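You operate a simulated robot arm through the tools that you are given. There is no shell and no other tool. Be economical: measure what you need, move in short steps, check, and stop when the job is done.

The job below is to be done with a simulated two-armed robot. You get a single attempt, and the scene is never put back.

Task
On the top of the check bench, fold the white cloth in half, so that its two short edges meet.

Only the result counts: the job must be done as asked and must still hold three seconds after the hand-in. Knocking over, shifting, dropping, spilling or breaking anything else fails it. Flat cloth is picked up by pressing the open fingertips on it (5 to 10 N) and closing them slowly along it; thin cloth reads only 2 to 8 mm in the jaws.

Robot
Two 7-joint arms with two-finger parallel grippers on one trunk, on a base that drives. Base frame: it is fixed to the floor where the robot stands at the start and does not move with it; the origin is under the middle of the robot, x ahead of it, y to its left, z up. Units: mm, degrees, N and s.
The left shoulder is at the start at [70, 163, 1120], the right one opposite. Places, roughly: top of the check bench [700, -200, 900]. Payload 3.43 kg a hand.
The TCP of each hand is the grasp point between the finger pads, 34 mm short of the fingertips. In the tool frame z runs along the fingers and y along their closing line. Largest opening 128 mm; finger width 24, thickness 12; the body of the gripper, 48 by 130 mm, starts 96 mm behind the TCP.
Orientation is that of the tool frame in the base frame, as a unit quaternion [x, y, z, w]. With the fingers straight down and closing along the base's y, the tool's x points along the base's -x, its y along +y and its z along -z.

Tools
- The arms move only by the tool move_arm. It takes "left_commands", "right_commands" or both (then of equal length, played together; a hand with none holds still); each is a list of rows, each a list of 7 numbers: the gripper command, from -1 (shut) to 1 (fully open), values between in proportion, then the shift along the tool's x, y, z in mm, then the turn, a rotation vector about the tool's x, y, z in degrees. In form: [[grip, x, y, z, wx, wy, wz], ...]. A call has 1 to 12 rows; each row is the pose to reach, as a shift and turn from the pose commanded when the call began, along the tool's axes at that moment. A row lasts 0.2 s, in which the tool goes at most 50 mm and 8.6 degrees; a call with a longer step from one row to the next is refused whole, and so is a gripper value outside its range. A pose out of reach is approached as far as the arm can. The call stops where the force on the tool passes 40 N (or 10 N more than at its start, if that is more) or the arm is blocked; 0.2 s more then pass. The fingers move at their own pace (about 153 mm/s each) and stop on an object; they squeeze with about 35 N. The grip force told is the motor's: it shows also when the fingers shut on nothing. Time passes only in rows, and 0.2 s behind the last, so rows that repeat a pose let the fingers close. The reply holds the time, the measured pose of the TCP, the force on the tool along the base axes, the opening and the grip force, in the units named above and with some noise, with the torque about the TCP (base axes, N m) and any sound that the robot's microphone picked up.
- Cameras (640 x 400 px; columns grow to the right, rows downward): "scene" is now at [132.8, -1.2, 1340]; the picture's right is [-0.00, -1.00, 0.00], its down [-0.66, 0.00, -0.75] and it looks along [0.75, -0.00, -0.66] (base axes); focal length 232 px, centre (320, 200). "left" rides on the left gripper at [76, 11, -160] in its tool frame; the picture's right is [-0.15, 0.99, 0.00], its down [-0.88, -0.13, -0.46] and it looks along [-0.45, -0.07, 0.89] (tool axes); focal length 234 px, centre (320, 200). "right" rides on the right gripper at [76, -11, -160] in its tool frame; the picture's right is [0.15, 0.99, 0.00], its down [-0.88, 0.13, -0.46] and it looks along [-0.45, 0.07, 0.89] (tool axes); focal length 234 px, centre (320, 200). There is no depth. A picture from a camera that has moved, and an enlarged one, comes with that camera's place and axes in the base frame and with its lens.
- get_image(camera): a new picture of that camera. The clock stands still meanwhile.
- move_column(by): slides the trunk up (or, below 0, down) by that many mm; the arms and the scene camera ride with it, the base frame stays. It gives what a move gives, with no picture.
- roll_base(legs): drives the robot by 1 to 6 legs, each [ahead, left, turn to the left] in mm, mm and degrees, along the robot's own axes; the way and the turn of a leg run together, so that a leg with both is an arc; at most 1500 mm and 180 degrees a leg. The arms and the cameras ride along, it lands a little off, and it stops where it bumps. It gives what a move gives.
- pan_tilt(pan, tilt): turns the head with the scene camera to pan (to the left, within 86 degrees either way) and tilt (down, from -29 to 69), counted from straight ahead of the robot. It gives what a move gives.
- enlarge(camera, box): a new picture of the part [left, top, right, bottom] of that camera's present view, enlarged. The clock stands still meanwhile.
- close_job(): hands the job in; it is judged then, once.

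Go step by step. Nothing tells you exact positions but the pictures and the camera data: compare them with the known pose of the tool, close in by small moves and look again before you grip or let go. The budget is 120 turns and 92 pictures, counting those below and the enlarged ones. Unless the task says otherwise, let go and move clear before handing in, and close with one line.

The tools are called as a command line: name --argument value ..., lists and objects as JSON in quotes. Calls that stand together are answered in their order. move_arm: Moves the arms, as the interface text tells. Its arguments: {"type":"object","properties":{"left_commands":{"type":"array"},"right_commands":{"type":"array"}},"required":[]} The other tools are called the same way: move_column (by) slides the trunk up or down; roll_base (legs) drives the base; pan_tilt (pan, tilt) turns the head that bears the scene camera; get_image (camera) takes a picture; enlarge (camera, box) takes an enlarged picture of a part of a camera's view; close_job () hands the job in.

At the start:

```text
clock: 0.0
left_ee_pos: [509.3, 113.3, 1076.2]
left_ee_rot: [0.0, 1.0, 0.0, 0.0]
left_force: [-0.5, -0.7, -0.6]
left_moment: [-0.03, 0.0, -0.04]
left_gripper_width: 128.2
left_grip_force: 0.0
right_ee_pos: [441.4, -276.3, 1123.2]
right_ee_rot: [0.0, 1.0, -0.001, 0.0]
right_force: [0.5, 0.5, 1.3]
right_moment: [0.02, 0.01, 0.06]
right_gripper_width: 127.9
right_grip_force: 0.0
trunk travel left (down, up): [-600.0, 340.0]
robot x, y, heading: [-2.7, 0.0, 0.1]
head pan, tilt: [-0.2, 41.2]
```

scene: 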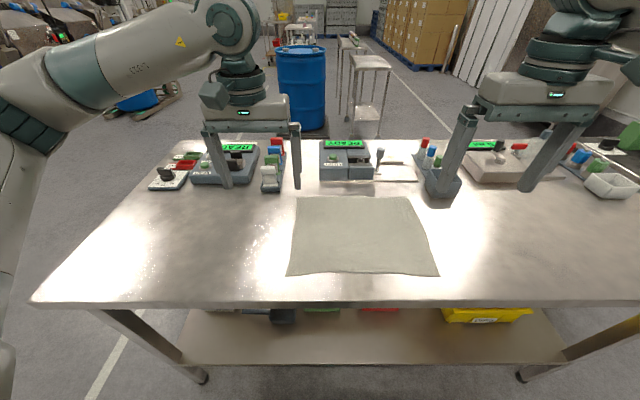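
right: 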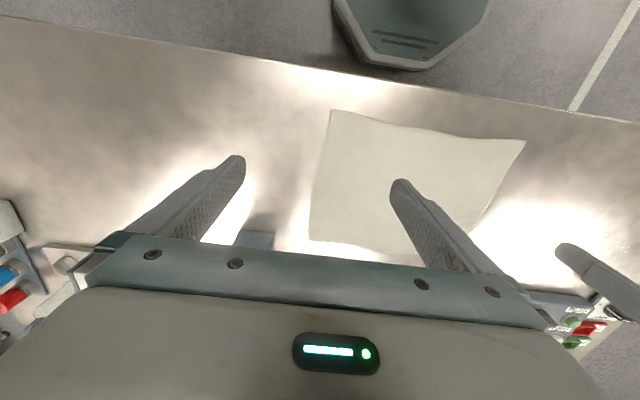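
left: 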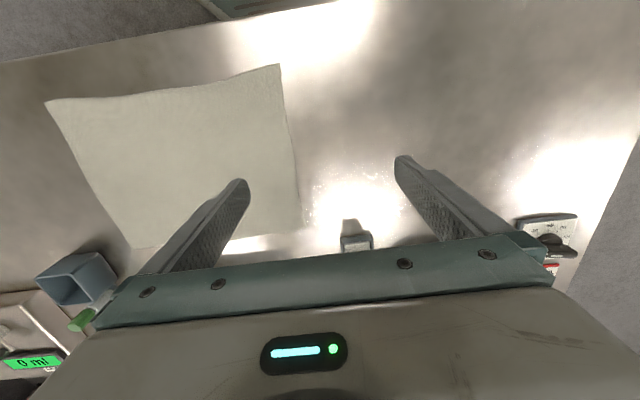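

The white cloth lies flat with corners at about (646, 72), (646, -258), (392, 68) and (392, -248), so its short edges run along x at y≈70 and y≈-255. I'll stand further left and turned right, so both hands can carry the left short edge over without crossing. First I'll back off, shift and turn.

roll_base --legs '[[-100, 0, 0], [0, 230, 0], [0, 0, -30], [69, 40, 0]]'

pan_tilt --pan 0 --tilt 50

get_image --camera "scene"

```text
clock: 4.6
left_ee_pos: [477.8, 71.5, 1076.7]
left_ee_rot: [0.258, 0.966, 0.0, 0.0]
left_force: [0.8, -0.6, 0.1]
left_moment: [0.03, 0.03, 0.01]
left_gripper_width: 127.9
left_grip_force: 0.0
right_ee_pos: [225.5, -232.5, 1123.0]
right_ee_rot: [0.258, 0.966, 0.0, 0.001]
right_force: [0.0, 0.3, -0.1]
right_moment: [-0.02, 0.04, -0.02]
right_gripper_width: 128.0
right_grip_force: 0.0
trunk travel left (down, up): [-600.0, 340.0]
robot x, y, heading: [-21.6, 223.8, -30.0]
head pan, tilt: [-0.2, 41.2]
```

```text
clock: 5.3
left_ee_pos: [480.0, 72.2, 1076.3]
left_ee_rot: [0.258, 0.966, 0.0, 0.0]
left_force: [0.3, -0.3, 0.4]
left_moment: [-0.01, 0.03, 0.0]
left_gripper_width: 127.8
left_grip_force: 0.0
right_ee_pos: [225.4, -232.9, 1122.1]
right_ee_rot: [0.257, 0.966, 0.0, 0.0]
right_force: [0.3, 0.5, 1.0]
right_moment: [0.03, -0.01, -0.03]
right_gripper_width: 127.9
right_grip_force: 0.1
trunk travel left (down, up): [-600.0, 340.0]
robot x, y, heading: [-23.1, 226.7, -29.7]
head pan, tilt: [0.0, 50.0]
```

```text
88 pictures are left
camera scene: at [89.4, 163.6, 1327.6], right [-0.5, -0.87, 0.0], down [-0.66, 0.38, -0.64], along [0.56, -0.32, -0.77], focal length 232 px, centre (320, 200)
```

scene: 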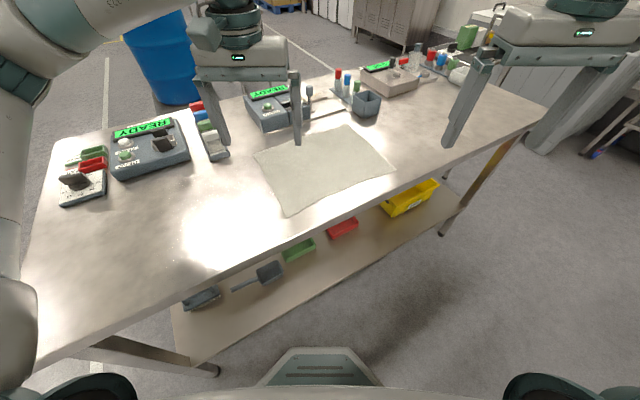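

I'm now at about (-22, 225), heading -30, with the cloth well in reach. Next I'll turn both hands so they close along base y and bring them above the two left corners, still high.

move_arm --left_commands '[[0.3, -30, 13, 0, 0, 0, -4], [-0.3, -60, 26, 0, 0, 0, -8], [-0.3, -90, 39, 0, 0, 0, -12], [-0.3, -115, 50, 0, 0, 0, -16], [-0.3, -138, 60, 0, 0, 0, -20], [-0.3, -138, 60, 10, 0, 0, -24], [-0.3, -138, 60, 20, 0, 0, -28], [-0.3, -138, 60, 30, 0, 0, -30], [-0.3, -138, 60, 36, 0, 0, -30]]' --right_commands '[[0.3, -2, 38, 0, 0, 0, -4], [-0.3, -4, 76, 0, 0, 0, -8], [-0.3, -6, 114, 0, 0, 0, -12], [-0.3, -8, 152, 10, 0, 0, -16], [-0.3, -10, 190, 20, 0, 0, -20], [-0.3, -12, 228, 30, 0, 0, -24], [-0.3, -14, 266, 40, 0, 0, -28], [-0.3, -16, 304, 50, 0, 0, -30], [-0.3, -17.5, 336, 60, 0, 0, -30]]'

get_image --camera "scene"

get_image --camera "left"

get_image --camera "right"

```text
clock: 7.3
left_ee_pos: [626.7, 57.2, 1038.8]
left_ee_rot: [-0.001, 1.0, -0.002, 0.0]
left_force: [0.4, 0.5, 0.0]
left_moment: [0.0, 0.0, 0.05]
left_gripper_width: 44.8
left_grip_force: 0.1
right_ee_pos: [408.6, 51.2, 1061.9]
right_ee_rot: [-0.001, 1.0, -0.001, 0.0]
right_force: [0.0, -0.4, 0.2]
right_moment: [-0.03, 0.0, -0.02]
right_gripper_width: 44.9
right_grip_force: 0.0
trunk travel left (down, up): [-600.0, 340.0]
robot x, y, heading: [-20.3, 230.1, -29.8]
head pan, tilt: [0.0, 50.0]
```

```text
87 pictures are left
camera scene: at [89.8, 164.6, 1327.6], right [-0.5, -0.87, 0.0], down [-0.66, 0.38, -0.64], along [0.56, -0.32, -0.77], focal length 232 px, centre (320, 200)
```

scene: 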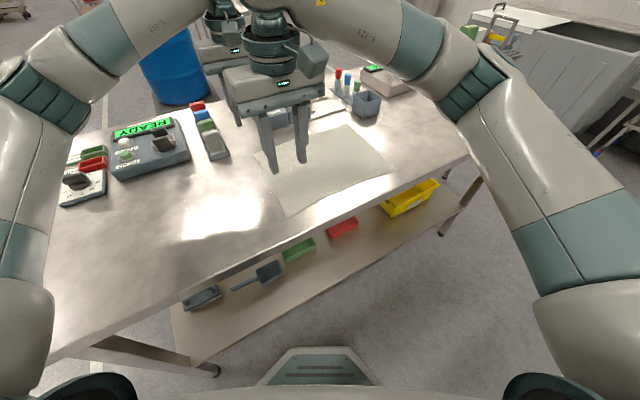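

```text
86 pictures are left
camera left: at [551.5, 66.2, 1199.7], right [0.14, 0.99, 0.0], down [0.88, -0.13, 0.46], along [0.45, -0.07, -0.89], focal length 234 px, centre (320, 200)
```

left: 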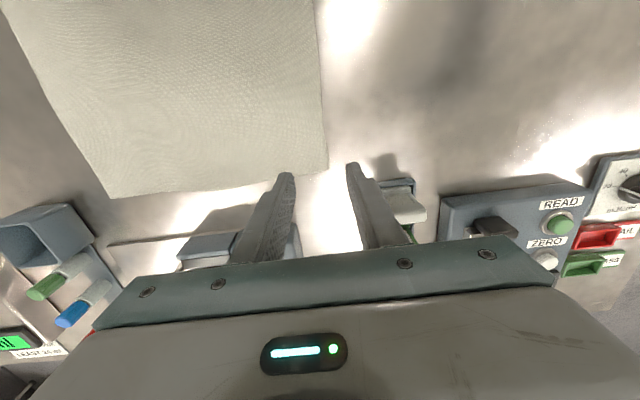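

```text
85 pictures are left
camera right: at [333.2, 39.1, 1222.6], right [-0.15, 0.99, 0.0], down [0.88, 0.13, 0.45], along [0.45, 0.07, -0.89], focal length 234 px, centre (320, 200)
```

right: 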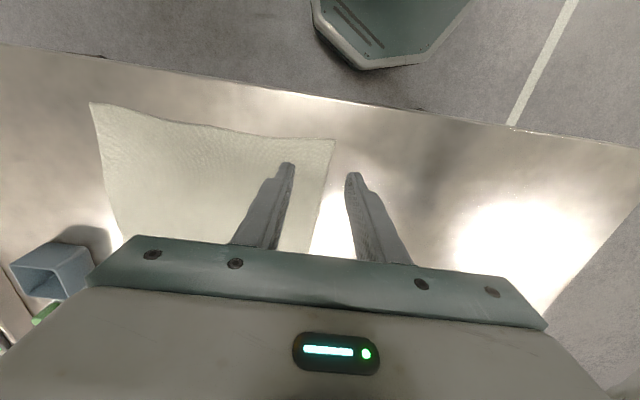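

From the hand cameras the far-left corner is near (664, 60) and the near-left corner near (404, 70); the bench top looks a bit below 900. I'll place each hand just inside its corner and come down to about 30 mm above the cloth to check.

move_arm --left_commands '[[-0.3, -10, -16, 15, 0, 0, 0], [-0.3, -19, -33, 35, 0, 0, 0], [-0.3, -19, -33, 57, 0, 0, 0], [-0.3, -19, -33, 79, 0, 0, 0]]' --right_commands '[[-0.3, -6, -8, 25, 0, 0, 0], [-0.3, -13, -17, 50, 0, 0, 0], [-0.3, -13, -17, 76, 0, 0, 0], [-0.3, -13, -17, 102, 0, 0, 0]]'

get_image --camera "left"

get_image --camera "right"

enlarge --camera "scene" --box '[200, 80, 420, 230]'

```text
clock: 8.3
left_ee_pos: [647.1, 21.5, 961.3]
left_ee_rot: [-0.001, 1.0, 0.001, 0.0]
left_force: [0.3, -0.2, 0.5]
left_moment: [0.02, 0.0, -0.02]
left_gripper_width: 45.0
left_grip_force: 0.1
right_ee_pos: [420.8, 33.9, 960.8]
right_ee_rot: [-0.001, 1.0, 0.0, -0.001]
right_force: [0.0, -0.6, -0.4]
right_moment: [0.0, 0.03, 0.02]
right_gripper_width: 44.9
right_grip_force: 0.0
trunk travel left (down, up): [-600.0, 340.0]
robot x, y, heading: [-19.5, 228.1, -29.9]
head pan, tilt: [0.0, 50.0]
```

```text
84 pictures are left
camera left: at [570.2, 32.2, 1121.0], right [0.14, 0.99, 0.0], down [0.88, -0.13, 0.46], along [0.45, -0.07, -0.89], focal length 234 px, centre (320, 200)
```

left: 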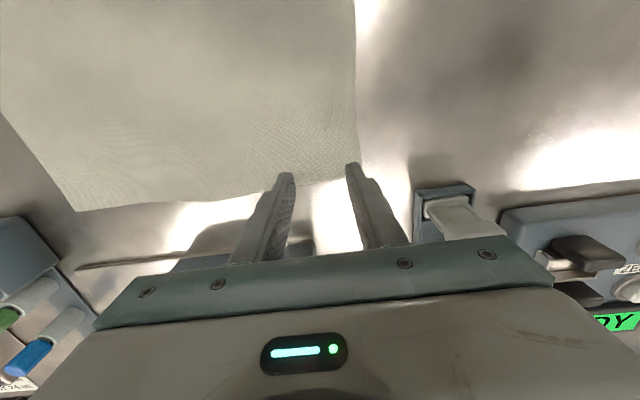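

```text
83 pictures are left
camera right: at [346.6, 21.1, 1119.9], right [-0.15, 0.99, 0.0], down [0.88, 0.13, 0.45], along [0.45, 0.07, -0.89], focal length 234 px, centre (320, 200)
```

right: 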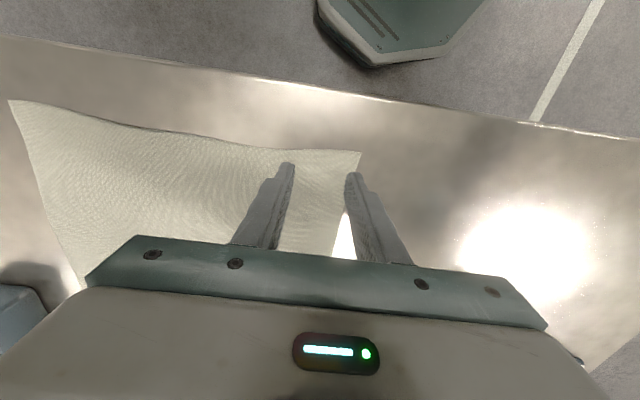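

```text
2.67 times, centred on (310, 155) of scene
camera zoom: at [89.8, 162.8, 1327.6], right [-0.5, -0.87, 0.0], down [-0.66, 0.38, -0.64], along [0.56, -0.32, -0.77], focal length 620 px, centre (347, 320)
```

zoom: 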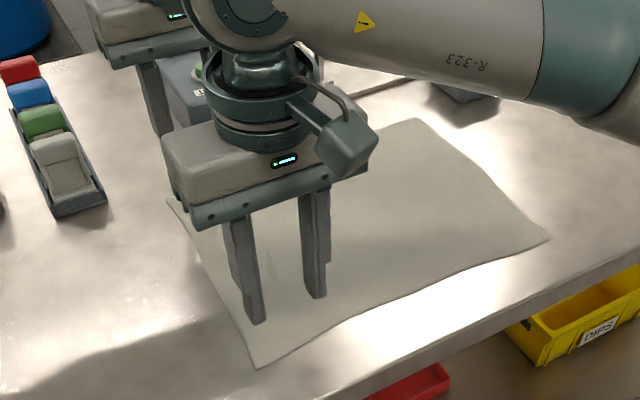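

The outer fingers stand about 4 mm inside the left edge, and the corners are at about (665, 60) and (405, 72). I'll lower both hands in small steps to feel the bench.

move_arm --left_commands '[[-0.3, 0, 0, 12, 0, 0, 0], [-0.3, 0, 0, 20, 0, 0, 0], [-0.3, 0, 0, 24, 0, 0, 0], [-0.3, 0, 0, 26, 0, 0, 0]]' --right_commands '[[-0.3, 0, 0, 12, 0, 0, 0], [-0.3, 0, 0, 20, 0, 0, 0], [-0.3, 0, 0, 24, 0, 0, 0], [-0.3, 0, 0, 26, 0, 0, 0]]'

```text
clock: 9.3
left_ee_pos: [647.4, 22.8, 936.7]
left_ee_rot: [0.0, 1.0, 0.0, -0.001]
left_force: [-1.0, -0.5, -0.5]
left_moment: [0.01, 0.01, -0.01]
left_gripper_width: 45.1
left_grip_force: 0.1
right_ee_pos: [420.4, 33.7, 934.4]
right_ee_rot: [-0.001, 1.0, 0.0, 0.0]
right_force: [0.2, -0.3, -0.3]
right_moment: [0.01, -0.01, 0.01]
right_gripper_width: 44.9
right_grip_force: 0.1
trunk travel left (down, up): [-600.0, 340.0]
robot x, y, heading: [-21.0, 228.4, -29.9]
head pan, tilt: [0.0, 50.0]
```

No contact yet, with the tips at about 901. I'll keep going down.

move_arm --left_commands '[[-0.3, 0, 0, 2, 0, 0, 0], [-0.3, 0, 0, 3, 0, 0, 0], [-0.3, 0, 0, 4, 0, 0, 0]]' --right_commands '[[-0.3, 0, 0, 2, 0, 0, 0], [-0.3, 0, 0, 3, 0, 0, 0], [-0.3, 0, 0, 4, 0, 0, 0]]'

```text
clock: 10.1
left_ee_pos: [646.3, 22.2, 932.8]
left_ee_rot: [-0.001, 1.0, 0.0, 0.0]
left_force: [-0.5, -1.1, 0.0]
left_moment: [0.02, -0.02, 0.0]
left_gripper_width: 44.9
left_grip_force: 0.0
right_ee_pos: [421.4, 33.7, 929.9]
right_ee_rot: [0.0, 1.0, 0.0, 0.0]
right_force: [0.3, 0.5, 0.1]
right_moment: [-0.01, 0.0, 0.01]
right_gripper_width: 44.7
right_grip_force: 0.0
trunk travel left (down, up): [-600.0, 340.0]
robot x, y, heading: [-21.7, 227.0, -29.6]
head pan, tilt: [0.0, 50.0]
```

move_arm --left_commands '[[-0.3, 0, 0, 2, 0, 0, 0], [-0.3, 0, 0, 3, 0, 0, 0], [-0.3, 0, 0, 4, 0, 0, 0]]' --right_commands '[[-0.3, 0, 0, 2, 0, 0, 0], [-0.3, 0, 0, 3, 0, 0, 0], [-0.3, 0, 0, 4, 0, 0, 0]]'

enlarge --camera "right" --box '[220, 100, 440, 240]'

```text
clock: 10.9
left_ee_pos: [646.0, 22.5, 928.5]
left_ee_rot: [0.0, 1.0, 0.0, 0.0]
left_force: [0.3, -0.1, -0.4]
left_moment: [-0.01, -0.02, 0.0]
left_gripper_width: 44.9
left_grip_force: 0.1
right_ee_pos: [421.4, 33.4, 927.3]
right_ee_rot: [-0.001, 1.0, 0.0, 0.001]
right_force: [0.2, 0.3, -0.7]
right_moment: [-0.02, 0.01, 0.01]
right_gripper_width: 44.8
right_grip_force: 0.0
trunk travel left (down, up): [-600.0, 340.0]
robot x, y, heading: [-17.8, 230.0, -30.2]
head pan, tilt: [0.0, 50.0]
```

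```text
2.86 times, centred on (330, 170) of right
camera zoom: at [346.7, 21.0, 1086.8], right [-0.15, 0.99, 0.0], down [0.88, 0.13, 0.46], along [0.45, 0.07, -0.89], focal length 669 px, centre (291, 286)
```

zoom: 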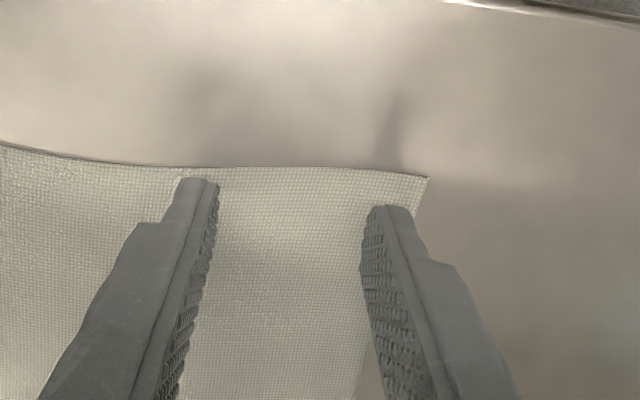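

The right hand sits well inside its corner. I'll keep lowering to contact.

move_arm --left_commands '[[-0.3, 0, 0, 2, 0, 0, 0], [-0.3, 0, 0, 3, 0, 0, 0], [-0.3, 0, 0, 4, 0, 0, 0]]' --right_commands '[[-0.3, 0, 0, 2, 0, 0, 0], [-0.3, 0, 0, 3, 0, 0, 0], [-0.3, 0, 0, 4, 0, 0, 0]]'

```text
clock: 11.7
left_ee_pos: [645.5, 21.3, 924.0]
left_ee_rot: [0.0, 1.0, 0.0, 0.0]
left_force: [0.2, 0.3, 0.3]
left_moment: [0.0, 0.03, 0.02]
left_gripper_width: 45.0
left_grip_force: 0.1
right_ee_pos: [420.4, 34.6, 922.2]
right_ee_rot: [-0.001, 1.0, 0.0, 0.0]
right_force: [-0.9, 0.5, 0.2]
right_moment: [0.01, -0.03, 0.04]
right_gripper_width: 44.8
right_grip_force: 0.0
trunk travel left (down, up): [-600.0, 340.0]
robot x, y, heading: [-21.5, 226.4, -30.0]
head pan, tilt: [0.0, 50.0]
```

move_arm --left_commands '[[-0.3, 0, 0, 1, 0, 0, 0], [-0.3, 0, 0, 2, 0, 0, 0], [-0.3, 0, 0, 3, 0, 0, 0], [-0.3, 0, 0, 4, 0, 0, 0]]' --right_commands '[[-0.3, 0, 0, 1, 0, 0, 0], [-0.3, 0, 0, 2, 0, 0, 0], [-0.3, 0, 0, 3, 0, 0, 0], [-0.3, 0, 0, 4, 0, 0, 0]]'

```text
clock: 12.7
left_ee_pos: [645.9, 21.8, 919.8]
left_ee_rot: [-0.001, 1.0, 0.001, 0.001]
left_force: [0.5, 0.5, -0.3]
left_moment: [0.0, 0.0, -0.03]
left_gripper_width: 45.0
left_grip_force: 0.0
right_ee_pos: [421.3, 32.3, 917.8]
right_ee_rot: [0.0, 1.0, 0.0, 0.001]
right_force: [-0.3, 0.0, -0.6]
right_moment: [0.02, 0.02, 0.0]
right_gripper_width: 44.6
right_grip_force: 0.1
trunk travel left (down, up): [-600.0, 340.0]
robot x, y, heading: [-17.9, 228.8, -29.8]
head pan, tilt: [0.0, 50.0]
```

move_arm --left_commands '[[-0.3, 0, 0, 1, 0, 0, 0], [-0.3, 0, 0, 2, 0, 0, 0], [-0.3, 0, 0, 3, 0, 0, 0], [-0.3, 0, 0, 4, 0, 0, 0]]' --right_commands '[[-0.3, 0, 0, 1, 0, 0, 0], [-0.3, 0, 0, 2, 0, 0, 0], [-0.3, 0, 0, 3, 0, 0, 0], [-0.3, 0, 0, 4, 0, 0, 0]]'

enlarge --camera "left" --box '[220, 100, 440, 240]'

enlarge --camera "right" --box '[220, 100, 440, 240]'

```text
clock: 13.7
left_ee_pos: [645.8, 23.5, 916.3]
left_ee_rot: [-0.001, 1.0, 0.001, 0.0]
left_force: [-0.4, -0.6, 0.1]
left_moment: [0.03, 0.01, -0.02]
left_gripper_width: 44.8
left_grip_force: 0.1
right_ee_pos: [420.9, 34.7, 914.7]
right_ee_rot: [-0.001, 1.0, 0.0, 0.002]
right_force: [1.9, -0.5, 7.2]
right_moment: [-0.01, -0.06, 0.02]
right_gripper_width: 44.8
right_grip_force: 0.0
trunk travel left (down, up): [-600.0, 340.0]
robot x, y, heading: [-18.1, 227.3, -29.9]
head pan, tilt: [0.0, 50.0]
```

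```text
2.86 times, centred on (330, 170) of left
camera zoom: at [569.5, 32.7, 1075.8], right [0.14, 0.99, 0.0], down [0.88, -0.13, 0.46], along [0.45, -0.07, -0.89], focal length 669 px, centre (291, 286)
```

zoom: 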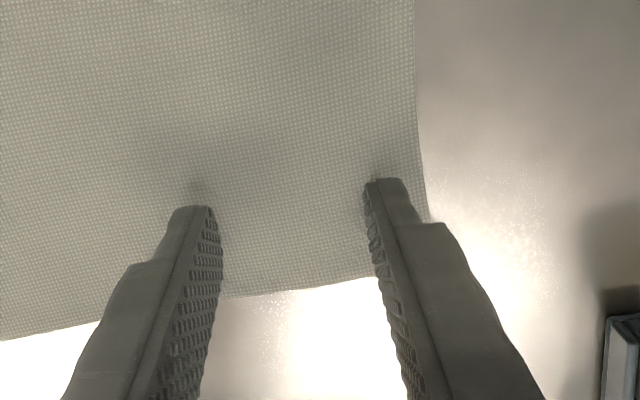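

```text
2.86 times, centred on (330, 170) of right
camera zoom: at [345.9, 21.2, 1075.4], right [-0.15, 0.99, 0.0], down [0.88, 0.13, 0.46], along [0.45, 0.07, -0.89], focal length 669 px, centre (291, 286)
```

zoom: 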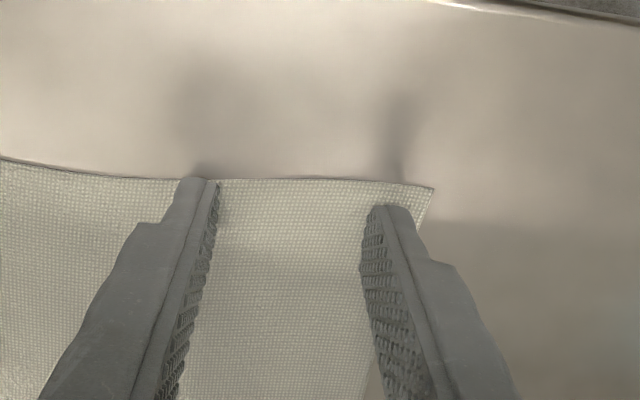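

The right hand now presses with 7 N, so the bench top is at about 881; the left hand is still about 1.5 mm above it. I'll bring the left down to contact.

move_arm --left_commands '[[-0.3, 0, 0, 1, 0, 0, 0], [-0.3, 0, 0, 2, 0, 0, 0], [-0.3, 0, 0, 2.5, 0, 0, 0]]'

```text
clock: 14.5
left_ee_pos: [646.0, 22.5, 915.1]
left_ee_rot: [-0.001, 1.0, -0.001, 0.001]
left_force: [1.6, 0.3, 9.6]
left_moment: [0.2, -0.05, 0.0]
left_gripper_width: 44.5
left_grip_force: 0.1
right_ee_pos: [420.6, 33.5, 915.1]
right_ee_rot: [-0.001, 1.0, 0.0, 0.001]
right_force: [2.4, 0.1, 8.2]
right_moment: [0.02, -0.07, -0.01]
right_gripper_width: 44.8
right_grip_force: 0.0
trunk travel left (down, up): [-600.0, 340.0]
robot x, y, heading: [-20.3, 229.6, -29.9]
head pan, tilt: [0.0, 50.0]
```

Both hands press with 8 to 10 N. I'll close slowly along the cloth.

move_arm --left_commands '[[-0.37, 0, 0, 0, 0, 0, 0], [-0.44, 0, 0, 0, 0, 0, 0], [-0.51, 0, 0, 0, 0, 0, 0], [-0.58, 0, 0, 0, 0, 0, 0], [-0.65, 0, 0, 0, 0, 0, 0], [-0.72, 0, 0, 0, 0, 0, 0], [-0.79, 0, 0, 0, 0, 0, 0], [-0.86, 0, 0, 0, 0, 0, 0], [-0.93, 0, 0, 0, 0, 0, 0], [-1, 0, 0, 0, 0, 0, 0], [-1, 0, 0, 0, 0, 0, 0]]' --right_commands '[[-0.37, 0, 0, 0, 0, 0, 0], [-0.44, 0, 0, 0, 0, 0, 0], [-0.51, 0, 0, 0, 0, 0, 0], [-0.58, 0, 0, 0, 0, 0, 0], [-0.65, 0, 0, 0, 0, 0, 0], [-0.72, 0, 0, 0, 0, 0, 0], [-0.79, 0, 0, 0, 0, 0, 0], [-0.86, 0, 0, 0, 0, 0, 0], [-0.93, 0, 0, 0, 0, 0, 0], [-1, 0, 0, 0, 0, 0, 0], [-1, 0, 0, 0, 0, 0, 0]]'

enlarge --camera "left" --box '[220, 100, 440, 240]'

enlarge --camera "right" --box '[220, 100, 440, 240]'

```text
clock: 16.9
left_ee_pos: [645.8, 21.6, 915.2]
left_ee_rot: [-0.001, 1.0, -0.001, 0.001]
left_force: [-0.4, -2.7, 18.0]
left_moment: [0.0, 0.14, -0.04]
left_gripper_width: 2.7
left_grip_force: 35.6
right_ee_pos: [420.0, 33.7, 915.3]
right_ee_rot: [0.0, 1.0, 0.0, 0.0]
right_force: [0.6, 0.3, 3.0]
right_moment: [0.0, -0.03, 0.0]
right_gripper_width: 2.5
right_grip_force: 35.0
trunk travel left (down, up): [-600.0, 340.0]
robot x, y, heading: [-18.1, 229.3, -29.9]
head pan, tilt: [0.0, 50.0]
```

```text
2.86 times, centred on (330, 170) of left
camera zoom: at [568.0, 33.0, 1074.5], right [0.14, 0.99, 0.0], down [0.88, -0.13, 0.46], along [0.45, -0.07, -0.89], focal length 669 px, centre (291, 286)
```

zoom: 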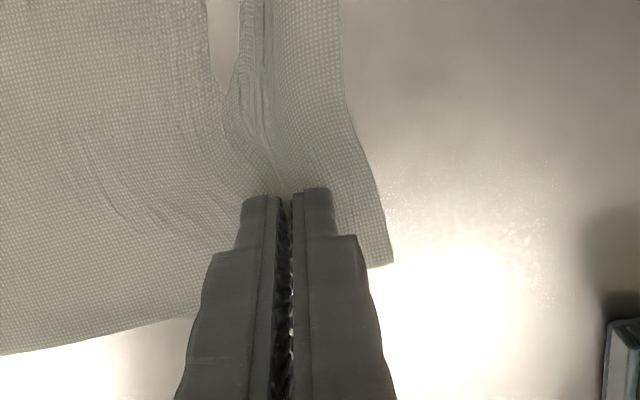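

```text
2.86 times, centred on (330, 170) of right
camera zoom: at [344.5, 21.5, 1075.5], right [-0.15, 0.99, 0.0], down [0.88, 0.13, 0.46], along [0.45, 0.07, -0.89], focal length 669 px, centre (291, 286)
```

zoom: 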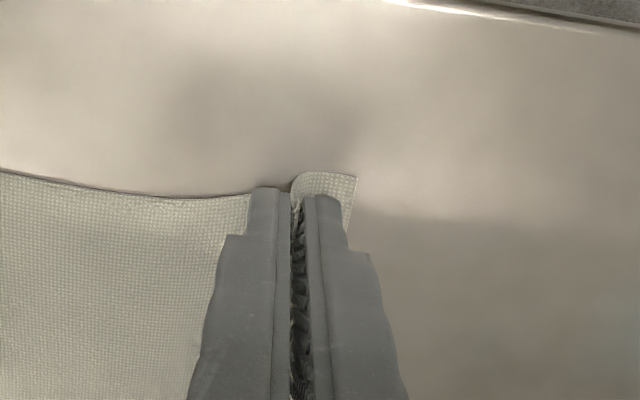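

Both hands have a pinch, but with a wide 45 mm ruck that would leave a big hem turned back after the fold. I'll spread it open again in place and take a narrower pinch closer to the edge.

move_arm --left_commands '[[-0.9, 0, 0, 0, 0, 0, 0], [-0.8, 0, 0, 0, 0, 0, 0], [-0.7, 0, 0, 0, 0, 0, 0], [-0.6, 0, 0, 0, 0, 0, 0], [-0.5, 0, 0, 0, 0, 0, 0], [-0.4, 0, 0, 0, 0, 0, 0], [-0.3, 0, 0, 0, 0, 0, 0], [-0.28, 0, 0, 0, 0, 0, 0], [-0.28, 0, 0, -4, 0, 0, 0], [-0.28, 0, 0, -12, 0, 0, 0]]' --right_commands '[[-0.9, 0, 0, 0, 0, 0, 0], [-0.8, 0, 0, 0, 0, 0, 0], [-0.7, 0, 0, 0, 0, 0, 0], [-0.6, 0, 0, 0, 0, 0, 0], [-0.5, 0, 0, 0, 0, 0, 0], [-0.4, 0, 0, 0, 0, 0, 0], [-0.3, 0, 0, 0, 0, 0, 0], [-0.28, 0, 0, 0, 0, 0, 0], [-0.28, 0, 0, -4, 0, 0, 0], [-0.28, 0, 0, -12, 0, 0, 0]]'

enlarge --camera "left" --box '[220, 100, 440, 240]'

enlarge --camera "right" --box '[220, 100, 440, 240]'

```text
clock: 19.1
left_ee_pos: [646.4, 22.8, 924.3]
left_ee_rot: [0.0, 1.0, 0.0, 0.0]
left_force: [-0.7, 0.0, 0.9]
left_moment: [0.0, 0.0, 0.01]
left_gripper_width: 46.2
left_grip_force: 0.1
right_ee_pos: [421.0, 34.0, 925.9]
right_ee_rot: [-0.001, 1.0, 0.0, 0.0]
right_force: [0.0, -0.5, -0.1]
right_moment: [0.02, 0.0, 0.03]
right_gripper_width: 46.1
right_grip_force: 0.1
trunk travel left (down, up): [-600.0, 340.0]
robot x, y, heading: [-20.7, 228.1, -30.2]
head pan, tilt: [0.0, 50.0]
```

```text
2.86 times, centred on (330, 170) of left
camera zoom: at [569.4, 33.0, 1084.4], right [0.14, 0.99, 0.0], down [0.88, -0.13, 0.45], along [0.45, -0.07, -0.89], focal length 669 px, centre (291, 286)
```

zoom: 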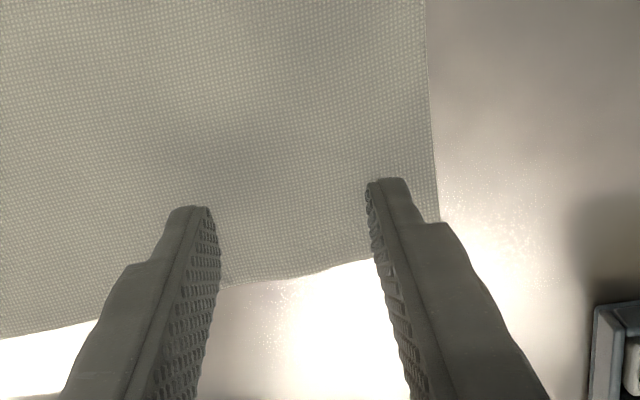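

```text
2.86 times, centred on (330, 170) of right
camera zoom: at [346.1, 21.6, 1086.9], right [-0.15, 0.99, 0.0], down [0.88, 0.13, 0.46], along [0.45, 0.07, -0.89], focal length 669 px, centre (291, 286)
```

zoom: 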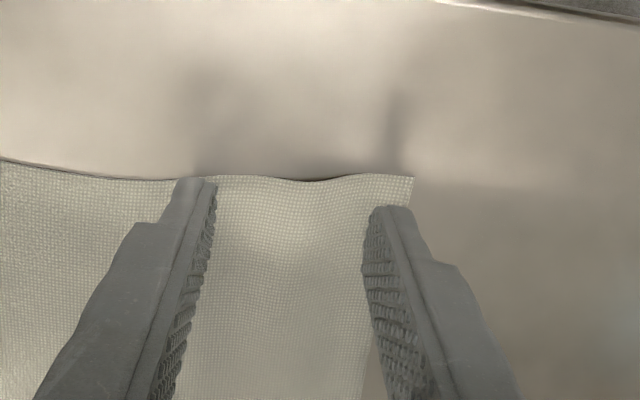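

Opening under pressure spread the ruck out again cleanly. The left edge is at y≈68 (far) and ≈70 (near), so I'll narrow the jaws to 24 mm, shift outward so the outer fingers only half overlap the edge, and press again.

move_arm --left_commands '[[-0.45, 0, 14, 0, 0, 0, 0], [-0.62, 0, 27, 0, 0, 0, 0], [-0.62, 0, 27, 5, 0, 0, 0], [-0.62, 0, 27, 9, 0, 0, 0], [-0.62, 0, 27, 11, 0, 0, 0], [-0.62, 0, 27, 12, 0, 0, 0]]' --right_commands '[[-0.45, 0, 9, 0, 0, 0, 0], [-0.62, 0, 18, 0, 0, 0, 0], [-0.62, 0, 18, 5, 0, 0, 0], [-0.62, 0, 18, 9, 0, 0, 0], [-0.62, 0, 18, 11, 0, 0, 0], [-0.62, 0, 18, 12, 0, 0, 0]]'

enlarge --camera "left" --box '[220, 100, 440, 240]'

enlarge --camera "right" --box '[220, 100, 440, 240]'

```text
clock: 20.5
left_ee_pos: [646.4, 49.3, 915.7]
left_ee_rot: [-0.001, 1.0, 0.0, 0.002]
left_force: [2.2, 0.6, 9.4]
left_moment: [-0.01, -0.01, 0.0]
left_gripper_width: 24.4
left_grip_force: 0.1
right_ee_pos: [420.8, 51.7, 916.8]
right_ee_rot: [-0.001, 1.0, 0.001, 0.001]
right_force: [0.3, -1.0, 4.2]
right_moment: [0.03, 0.0, 0.0]
right_gripper_width: 24.2
right_grip_force: 0.0
trunk travel left (down, up): [-600.0, 340.0]
robot x, y, heading: [-21.3, 229.7, -29.8]
head pan, tilt: [0.0, 50.0]
```

```text
2.86 times, centred on (330, 170) of left
camera zoom: at [569.2, 59.9, 1074.5], right [0.14, 0.99, 0.0], down [0.88, -0.13, 0.46], along [0.45, -0.07, -0.89], focal length 669 px, centre (291, 286)
```

zoom: 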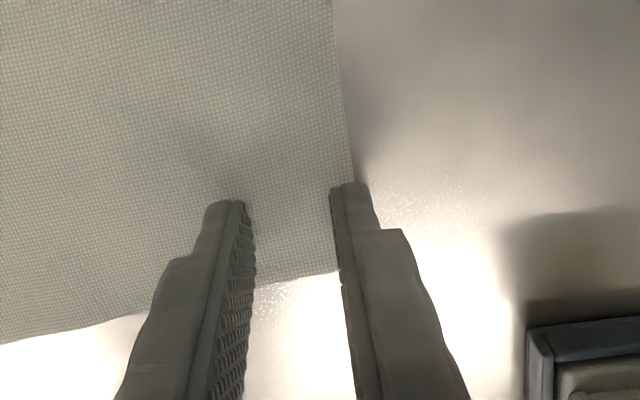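

```text
2.86 times, centred on (330, 170) of right
camera zoom: at [345.5, 39.5, 1075.5], right [-0.15, 0.99, 0.0], down [0.88, 0.13, 0.46], along [0.45, 0.07, -0.89], focal length 669 px, centre (291, 286)
```

zoom: 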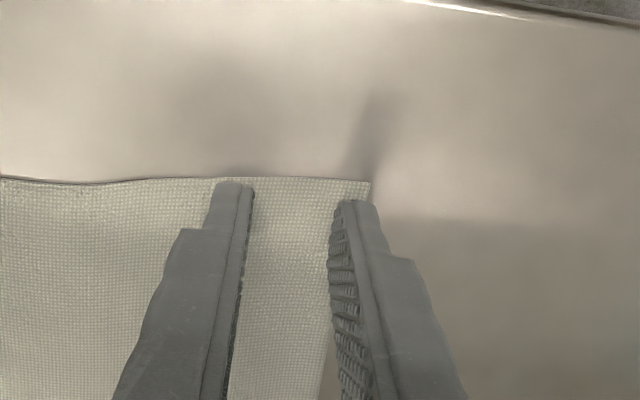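

Both outer fingertips straddle the edge about half-way, as wanted. Closing slowly.

move_arm --left_commands '[[-0.66, 0, 0, 0, 0, 0, 0], [-0.7, 0, 0, 0, 0, 0, 0], [-0.74, 0, 0, 0, 0, 0, 0], [-0.78, 0, 0, 0, 0, 0, 0], [-0.82, 0, 0, 0, 0, 0, 0], [-0.86, 0, 0, 0, 0, 0, 0], [-0.9, 0, 0, 0, 0, 0, 0], [-0.94, 0, 0, 0, 0, 0, 0], [-1, 0, 0, 0, 0, 0, 0], [-1, 0, 0, 0, 0, 0, 0]]' --right_commands '[[-0.66, 0, 0, 0.5, 0, 0, 0], [-0.7, 0, 0, 0.5, 0, 0, 0], [-0.74, 0, 0, 0.5, 0, 0, 0], [-0.78, 0, 0, 0.5, 0, 0, 0], [-0.82, 0, 0, 0.5, 0, 0, 0], [-0.86, 0, 0, 0.5, 0, 0, 0], [-0.9, 0, 0, 0.5, 0, 0, 0], [-0.94, 0, 0, 0.5, 0, 0, 0], [-1, 0, 0, 0.5, 0, 0, 0], [-1, 0, 0, 0.5, 0, 0, 0]]'

enlarge --camera "left" --box '[220, 100, 440, 240]'

enlarge --camera "right" --box '[220, 100, 440, 240]'

```text
clock: 22.7
left_ee_pos: [645.1, 49.5, 915.8]
left_ee_rot: [-0.001, 1.0, -0.001, 0.001]
left_force: [1.9, 0.4, 17.8]
left_moment: [0.01, 0.02, -0.05]
left_gripper_width: 0.1
left_grip_force: 33.6
right_ee_pos: [420.2, 52.1, 914.7]
right_ee_rot: [-0.001, 1.0, -0.001, 0.001]
right_force: [-0.7, 0.5, 4.5]
right_moment: [0.0, -0.03, -0.01]
right_gripper_width: 0.1
right_grip_force: 32.9
trunk travel left (down, up): [-600.0, 340.0]
robot x, y, heading: [-20.4, 223.5, -29.9]
head pan, tilt: [0.0, 50.0]
```

```text
2.86 times, centred on (330, 170) of left
camera zoom: at [568.1, 60.1, 1074.4], right [0.14, 0.99, 0.0], down [0.88, -0.13, 0.46], along [0.45, -0.07, -0.89], focal length 669 px, centre (291, 286)
```

zoom: 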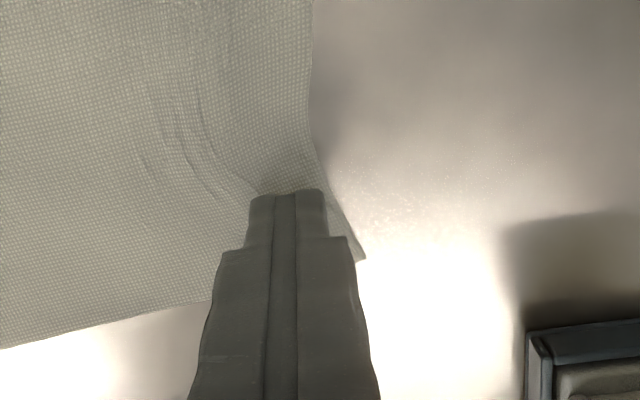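

```text
2.86 times, centred on (330, 170) of right
camera zoom: at [344.5, 39.6, 1075.5], right [-0.15, 0.99, 0.0], down [0.88, 0.13, 0.46], along [0.45, 0.07, -0.89], focal length 669 px, centre (291, 286)
```

zoom: 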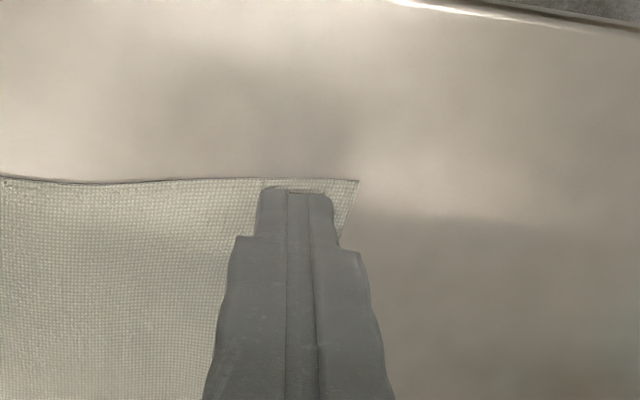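

The jaws closed on nothing this time, so 24 mm is too narrow for a ruck to form. I'll open, lift, widen to 36 mm and try again.

move_arm --left_commands '[[-0.9, 0, 0, 0, 0, 0, 0], [-0.8, 0, 0, 0, 0, 0, 0], [-0.7, 0, 0, 0, 0, 0, 0], [-0.6, 0, 0, 0, 0, 0, 0], [-0.55, 0, 0, -5, 0, 0, 0], [-0.44, 0, -3, -12, 0, 0, 0], [-0.44, 0, -5, -12, 0, 0, 0], [-0.44, 0, -5, -6, 0, 0, 0], [-0.44, 0, -5, -2, 0, 0, 0], [-0.44, 0, -5, 0, 0, 0, 0]]' --right_commands '[[-0.9, 0, 0, 0, 0, 0, 0], [-0.8, 0, 0, 0, 0, 0, 0], [-0.7, 0, 0, 0, 0, 0, 0], [-0.6, 0, 0, 0, 0, 0, 0], [-0.55, 0, 0, -5, 0, 0, 0], [-0.44, 0, -3, -12, 0, 0, 0], [-0.44, 0, -5, -12, 0, 0, 0], [-0.44, 0, -5, -6, 0, 0, 0], [-0.44, 0, -5, -1, 0, 0, 0], [-0.44, 0, -5, 0.5, 0, 0, 0]]'

enlarge --camera "left" --box '[220, 100, 440, 240]'

enlarge --camera "right" --box '[220, 100, 440, 240]'

```text
clock: 24.9
left_ee_pos: [647.0, 44.4, 915.8]
left_ee_rot: [-0.001, 1.0, -0.002, 0.001]
left_force: [1.3, 0.7, 4.4]
left_moment: [-0.13, -0.07, 0.0]
left_gripper_width: 36.0
left_grip_force: 0.6
right_ee_pos: [421.8, 46.0, 916.1]
right_ee_rot: [-0.001, 1.0, 0.001, 0.002]
right_force: [0.8, -1.6, 12.5]
right_moment: [-0.15, -0.06, -0.01]
right_gripper_width: 35.8
right_grip_force: 0.0
trunk travel left (down, up): [-600.0, 340.0]
robot x, y, heading: [-19.3, 227.5, -29.8]
head pan, tilt: [0.0, 50.0]
```

```text
2.86 times, centred on (330, 170) of left
camera zoom: at [569.0, 54.7, 1074.5], right [0.14, 0.99, 0.0], down [0.88, -0.13, 0.46], along [0.45, -0.07, -0.89], focal length 669 px, centre (291, 286)
```

zoom: 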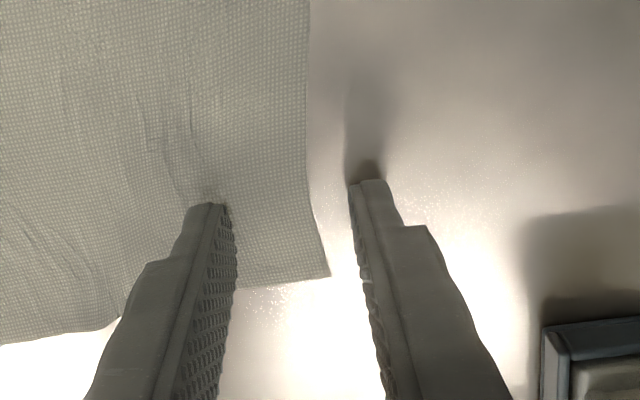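

```text
2.86 times, centred on (330, 170) of right
camera zoom: at [345.5, 34.0, 1075.2], right [-0.15, 0.99, 0.0], down [0.88, 0.13, 0.46], along [0.45, 0.07, -0.89], focal length 669 px, centre (291, 286)
```

zoom: 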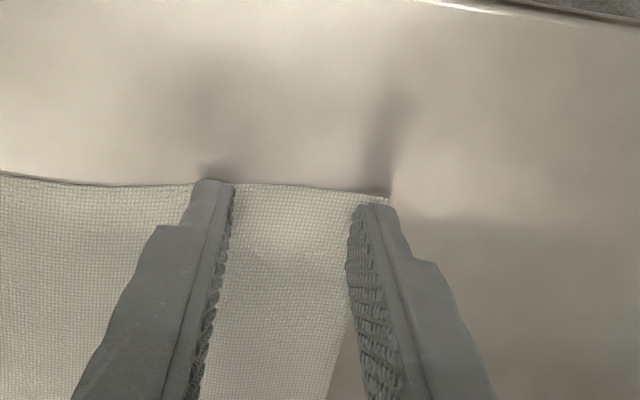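

On the left the cloth edge slipped inward about 15 mm, so I'll shift that hand in to match; the right needs only about 3 mm more overlap.

move_arm --left_commands '[[-0.44, 0, 0, -8, 0, 0, 0], [-0.44, 0, -10, -12, 0, 0, 0], [-0.44, 0, -18, -12, 0, 0, 0], [-0.44, 0, -18, -6, 0, 0, 0], [-0.44, 0, -18, -1, 0, 0, 0], [-0.44, 0, -18, 0.5, 0, 0, 0]]' --right_commands '[[-0.44, 0, 0, -8, 0, 0, 0], [-0.44, 0, -2, -12, 0, 0, 0], [-0.44, 0, -4, -12, 0, 0, 0], [-0.44, 0, -4, -6, 0, 0, 0], [-0.44, 0, -4, -1, 0, 0, 0], [-0.44, 0, -4, 0, 0, 0, 0]]'

enlarge --camera "left" --box '[220, 100, 440, 240]'

enlarge --camera "right" --box '[220, 100, 440, 240]'

```text
clock: 26.3
left_ee_pos: [645.3, 25.2, 915.9]
left_ee_rot: [-0.001, 1.0, -0.001, 0.001]
left_force: [1.4, -0.7, 8.5]
left_moment: [0.09, -0.03, 0.0]
left_gripper_width: 35.3
left_grip_force: 0.0
right_ee_pos: [419.6, 42.4, 916.4]
right_ee_rot: [-0.001, 1.0, 0.001, 0.002]
right_force: [1.5, -1.1, 10.5]
right_moment: [-0.08, -0.05, 0.0]
right_gripper_width: 35.9
right_grip_force: 0.0
trunk travel left (down, up): [-600.0, 340.0]
robot x, y, heading: [-19.5, 230.5, -30.0]
head pan, tilt: [0.0, 50.0]
```

```text
2.86 times, centred on (330, 170) of left
camera zoom: at [568.7, 37.1, 1074.5], right [0.14, 0.99, 0.0], down [0.88, -0.13, 0.46], along [0.45, -0.07, -0.89], focal length 669 px, centre (291, 286)
```

zoom: 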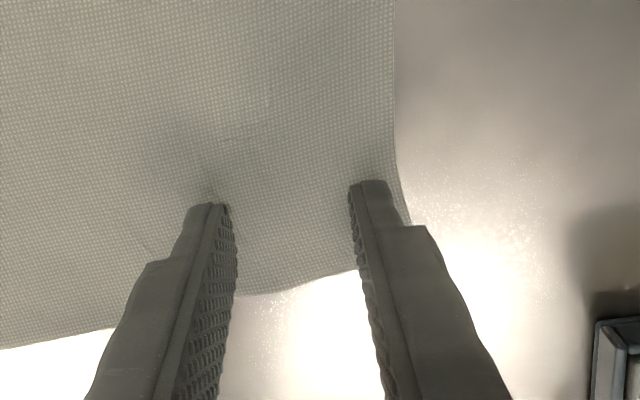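

```text
2.86 times, centred on (330, 170) of right
camera zoom: at [345.3, 30.4, 1075.2], right [-0.15, 0.99, 0.0], down [0.88, 0.13, 0.46], along [0.45, 0.07, -0.89], focal length 669 px, centre (291, 286)
```

zoom: 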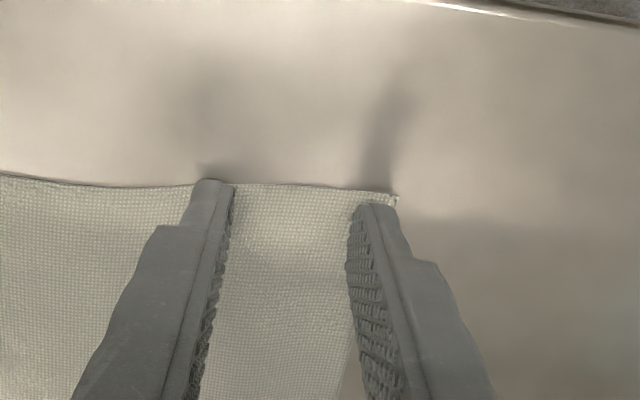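

Both fingers of each hand are on the cloth now, with the edge only 1 to 3 mm beyond. Closing slowly.

move_arm --left_commands '[[-0.5, 0, 0, 0, 0, 0, 0], [-0.56, 0, 0, 0, 0, 0, 0], [-0.62, 0, 0, 0, 0, 0, 0], [-0.68, 0, 0, 0, 0, 0, 0], [-0.74, 0, 0, 0, 0, 0, 0], [-0.8, 0, 0, 0, 0, 0, 0], [-0.86, 0, 0, 0, 0, 0, 0], [-0.92, 0, 0, 0, 0, 0, 0], [-1, 0, 0, 0, 0, 0, 0], [-1, 0, 0, 0, 0, 0, 0]]' --right_commands '[[-0.5, 0, 0, 0, 0, 0, 0], [-0.56, 0, 0, 0, 0, 0, 0], [-0.62, 0, 0, 0, 0, 0, 0], [-0.68, 0, 0, 0, 0, 0, 0], [-0.74, 0, 0, 0, 0, 0, 0], [-0.8, 0, 0, 0, 0, 0, 0], [-0.86, 0, 0, 0, 0, 0, 0], [-0.92, 0, 0, 0, 0, 0, 0], [-1, 0, 0, 0, 0, 0, 0], [-1, 0, 0, 0, 0, 0, 0]]'

enlarge --camera "left" --box '[220, 100, 440, 240]'

enlarge --camera "right" --box '[220, 100, 440, 240]'

```text
clock: 28.5
left_ee_pos: [644.6, 27.1, 915.5]
left_ee_rot: [-0.001, 1.0, -0.001, 0.0]
left_force: [-0.1, 1.4, 15.3]
left_moment: [0.04, 0.05, -0.05]
left_gripper_width: 2.5
left_grip_force: 35.0
right_ee_pos: [420.2, 43.9, 916.9]
right_ee_rot: [-0.001, 1.0, 0.0, 0.002]
right_force: [1.4, -0.2, 20.0]
right_moment: [-0.06, -0.07, 0.04]
right_gripper_width: 1.7
right_grip_force: 34.9
trunk travel left (down, up): [-600.0, 340.0]
robot x, y, heading: [-21.3, 228.0, -29.7]
head pan, tilt: [0.0, 50.0]
```

```text
2.86 times, centred on (330, 170) of left
camera zoom: at [567.2, 37.9, 1074.5], right [0.14, 0.99, 0.0], down [0.88, -0.13, 0.46], along [0.45, -0.07, -0.89], focal length 669 px, centre (291, 286)
```

zoom: 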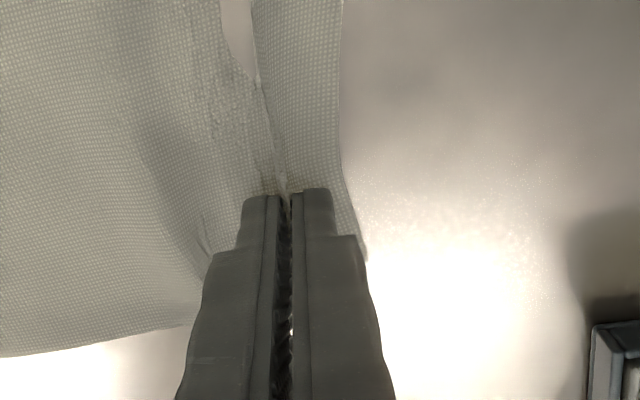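

```text
2.86 times, centred on (330, 170) of right
camera zoom: at [343.8, 31.2, 1075.2], right [-0.15, 0.99, 0.0], down [0.88, 0.13, 0.46], along [0.45, 0.07, -0.89], focal length 669 px, centre (291, 286)
```

zoom: 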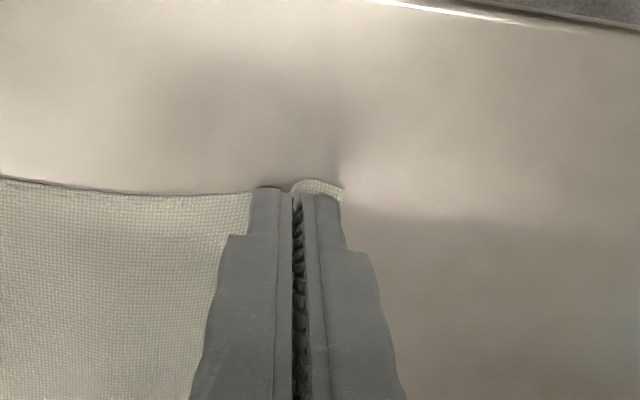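

Both hands now hold cloth (2.5 and 1.7 mm) close to the edge. I'll lift gently by 50 mm and check.

move_arm --left_commands '[[-1, 0, 0, -8, 0, 0, 0], [-1, 0, -3, -18, 0, 0, 0], [-1, 0, -6, -30, 0, 0, 0], [-1, 0, -10, -42, 0, 0, 0], [-1, 0, -14, -54, 0, 0, 0]]' --right_commands '[[-1, 0, 0, -8, 0, 0, 0], [-1, 0, -3, -18, 0, 0, 0], [-1, 0, -6, -30, 0, 0, 0], [-1, 0, -10, -42, 0, 0, 0], [-1, 0, -14, -54, 0, 0, 0]]'

get_image --camera "left"

get_image --camera "right"

```text
clock: 29.7
left_ee_pos: [646.0, 12.6, 968.4]
left_ee_rot: [-0.001, 1.0, 0.0, 0.0]
left_force: [-1.4, -0.1, -0.3]
left_moment: [0.0, 0.0, -0.02]
left_gripper_width: 2.4
left_grip_force: 35.4
right_ee_pos: [419.4, 28.6, 967.8]
right_ee_rot: [-0.001, 1.0, 0.0, 0.0]
right_force: [-1.1, 0.3, -0.2]
right_moment: [-0.04, 0.0, -0.02]
right_gripper_width: 1.6
right_grip_force: 35.1
trunk travel left (down, up): [-600.0, 340.0]
robot x, y, heading: [-20.7, 228.1, -29.9]
head pan, tilt: [0.0, 50.0]
```

```text
64 pictures are left
camera left: at [569.3, 22.8, 1126.6], right [0.14, 0.99, 0.0], down [0.88, -0.13, 0.46], along [0.45, -0.07, -0.89], focal length 234 px, centre (320, 200)
```

left: 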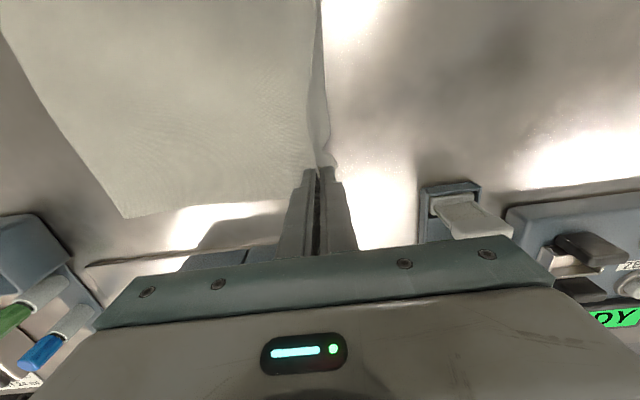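

```text
63 pictures are left
camera right: at [346.0, 15.9, 1128.0], right [-0.15, 0.99, 0.0], down [0.88, 0.13, 0.46], along [0.45, 0.07, -0.89], focal length 234 px, centre (320, 200)
```

right: 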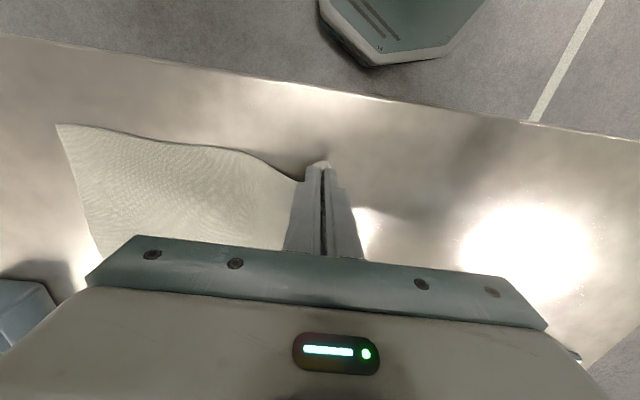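

The short edge is up at both corners. I'll check the lay of the cloth with the scene camera before carrying it over.

pan_tilt --pan 0 --tilt 45

enlarge --camera "scene" --box '[220, 60, 440, 200]'

```text
clock: 30.4
left_ee_pos: [645.9, 12.5, 966.5]
left_ee_rot: [-0.001, 1.0, 0.0, 0.0]
left_force: [0.4, -0.1, 0.2]
left_moment: [-0.02, -0.02, -0.06]
left_gripper_width: 2.6
left_grip_force: 35.4
right_ee_pos: [420.8, 28.1, 967.5]
right_ee_rot: [-0.001, 1.0, 0.0, -0.001]
right_force: [0.9, 0.3, -1.1]
right_moment: [-0.02, -0.01, 0.01]
right_gripper_width: 1.7
right_grip_force: 34.8
trunk travel left (down, up): [-600.0, 340.0]
robot x, y, heading: [-18.3, 229.1, -30.0]
head pan, tilt: [0.0, 45.0]
```

```text
2.86 times, centred on (330, 130) of scene
camera zoom: at [92.9, 161.4, 1334.5], right [-0.5, -0.87, 0.0], down [-0.61, 0.35, -0.71], along [0.61, -0.35, -0.71], focal length 664 px, centre (291, 400)
```

zoom: 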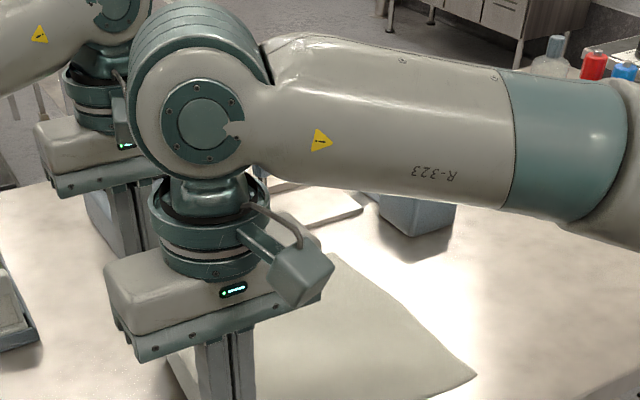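

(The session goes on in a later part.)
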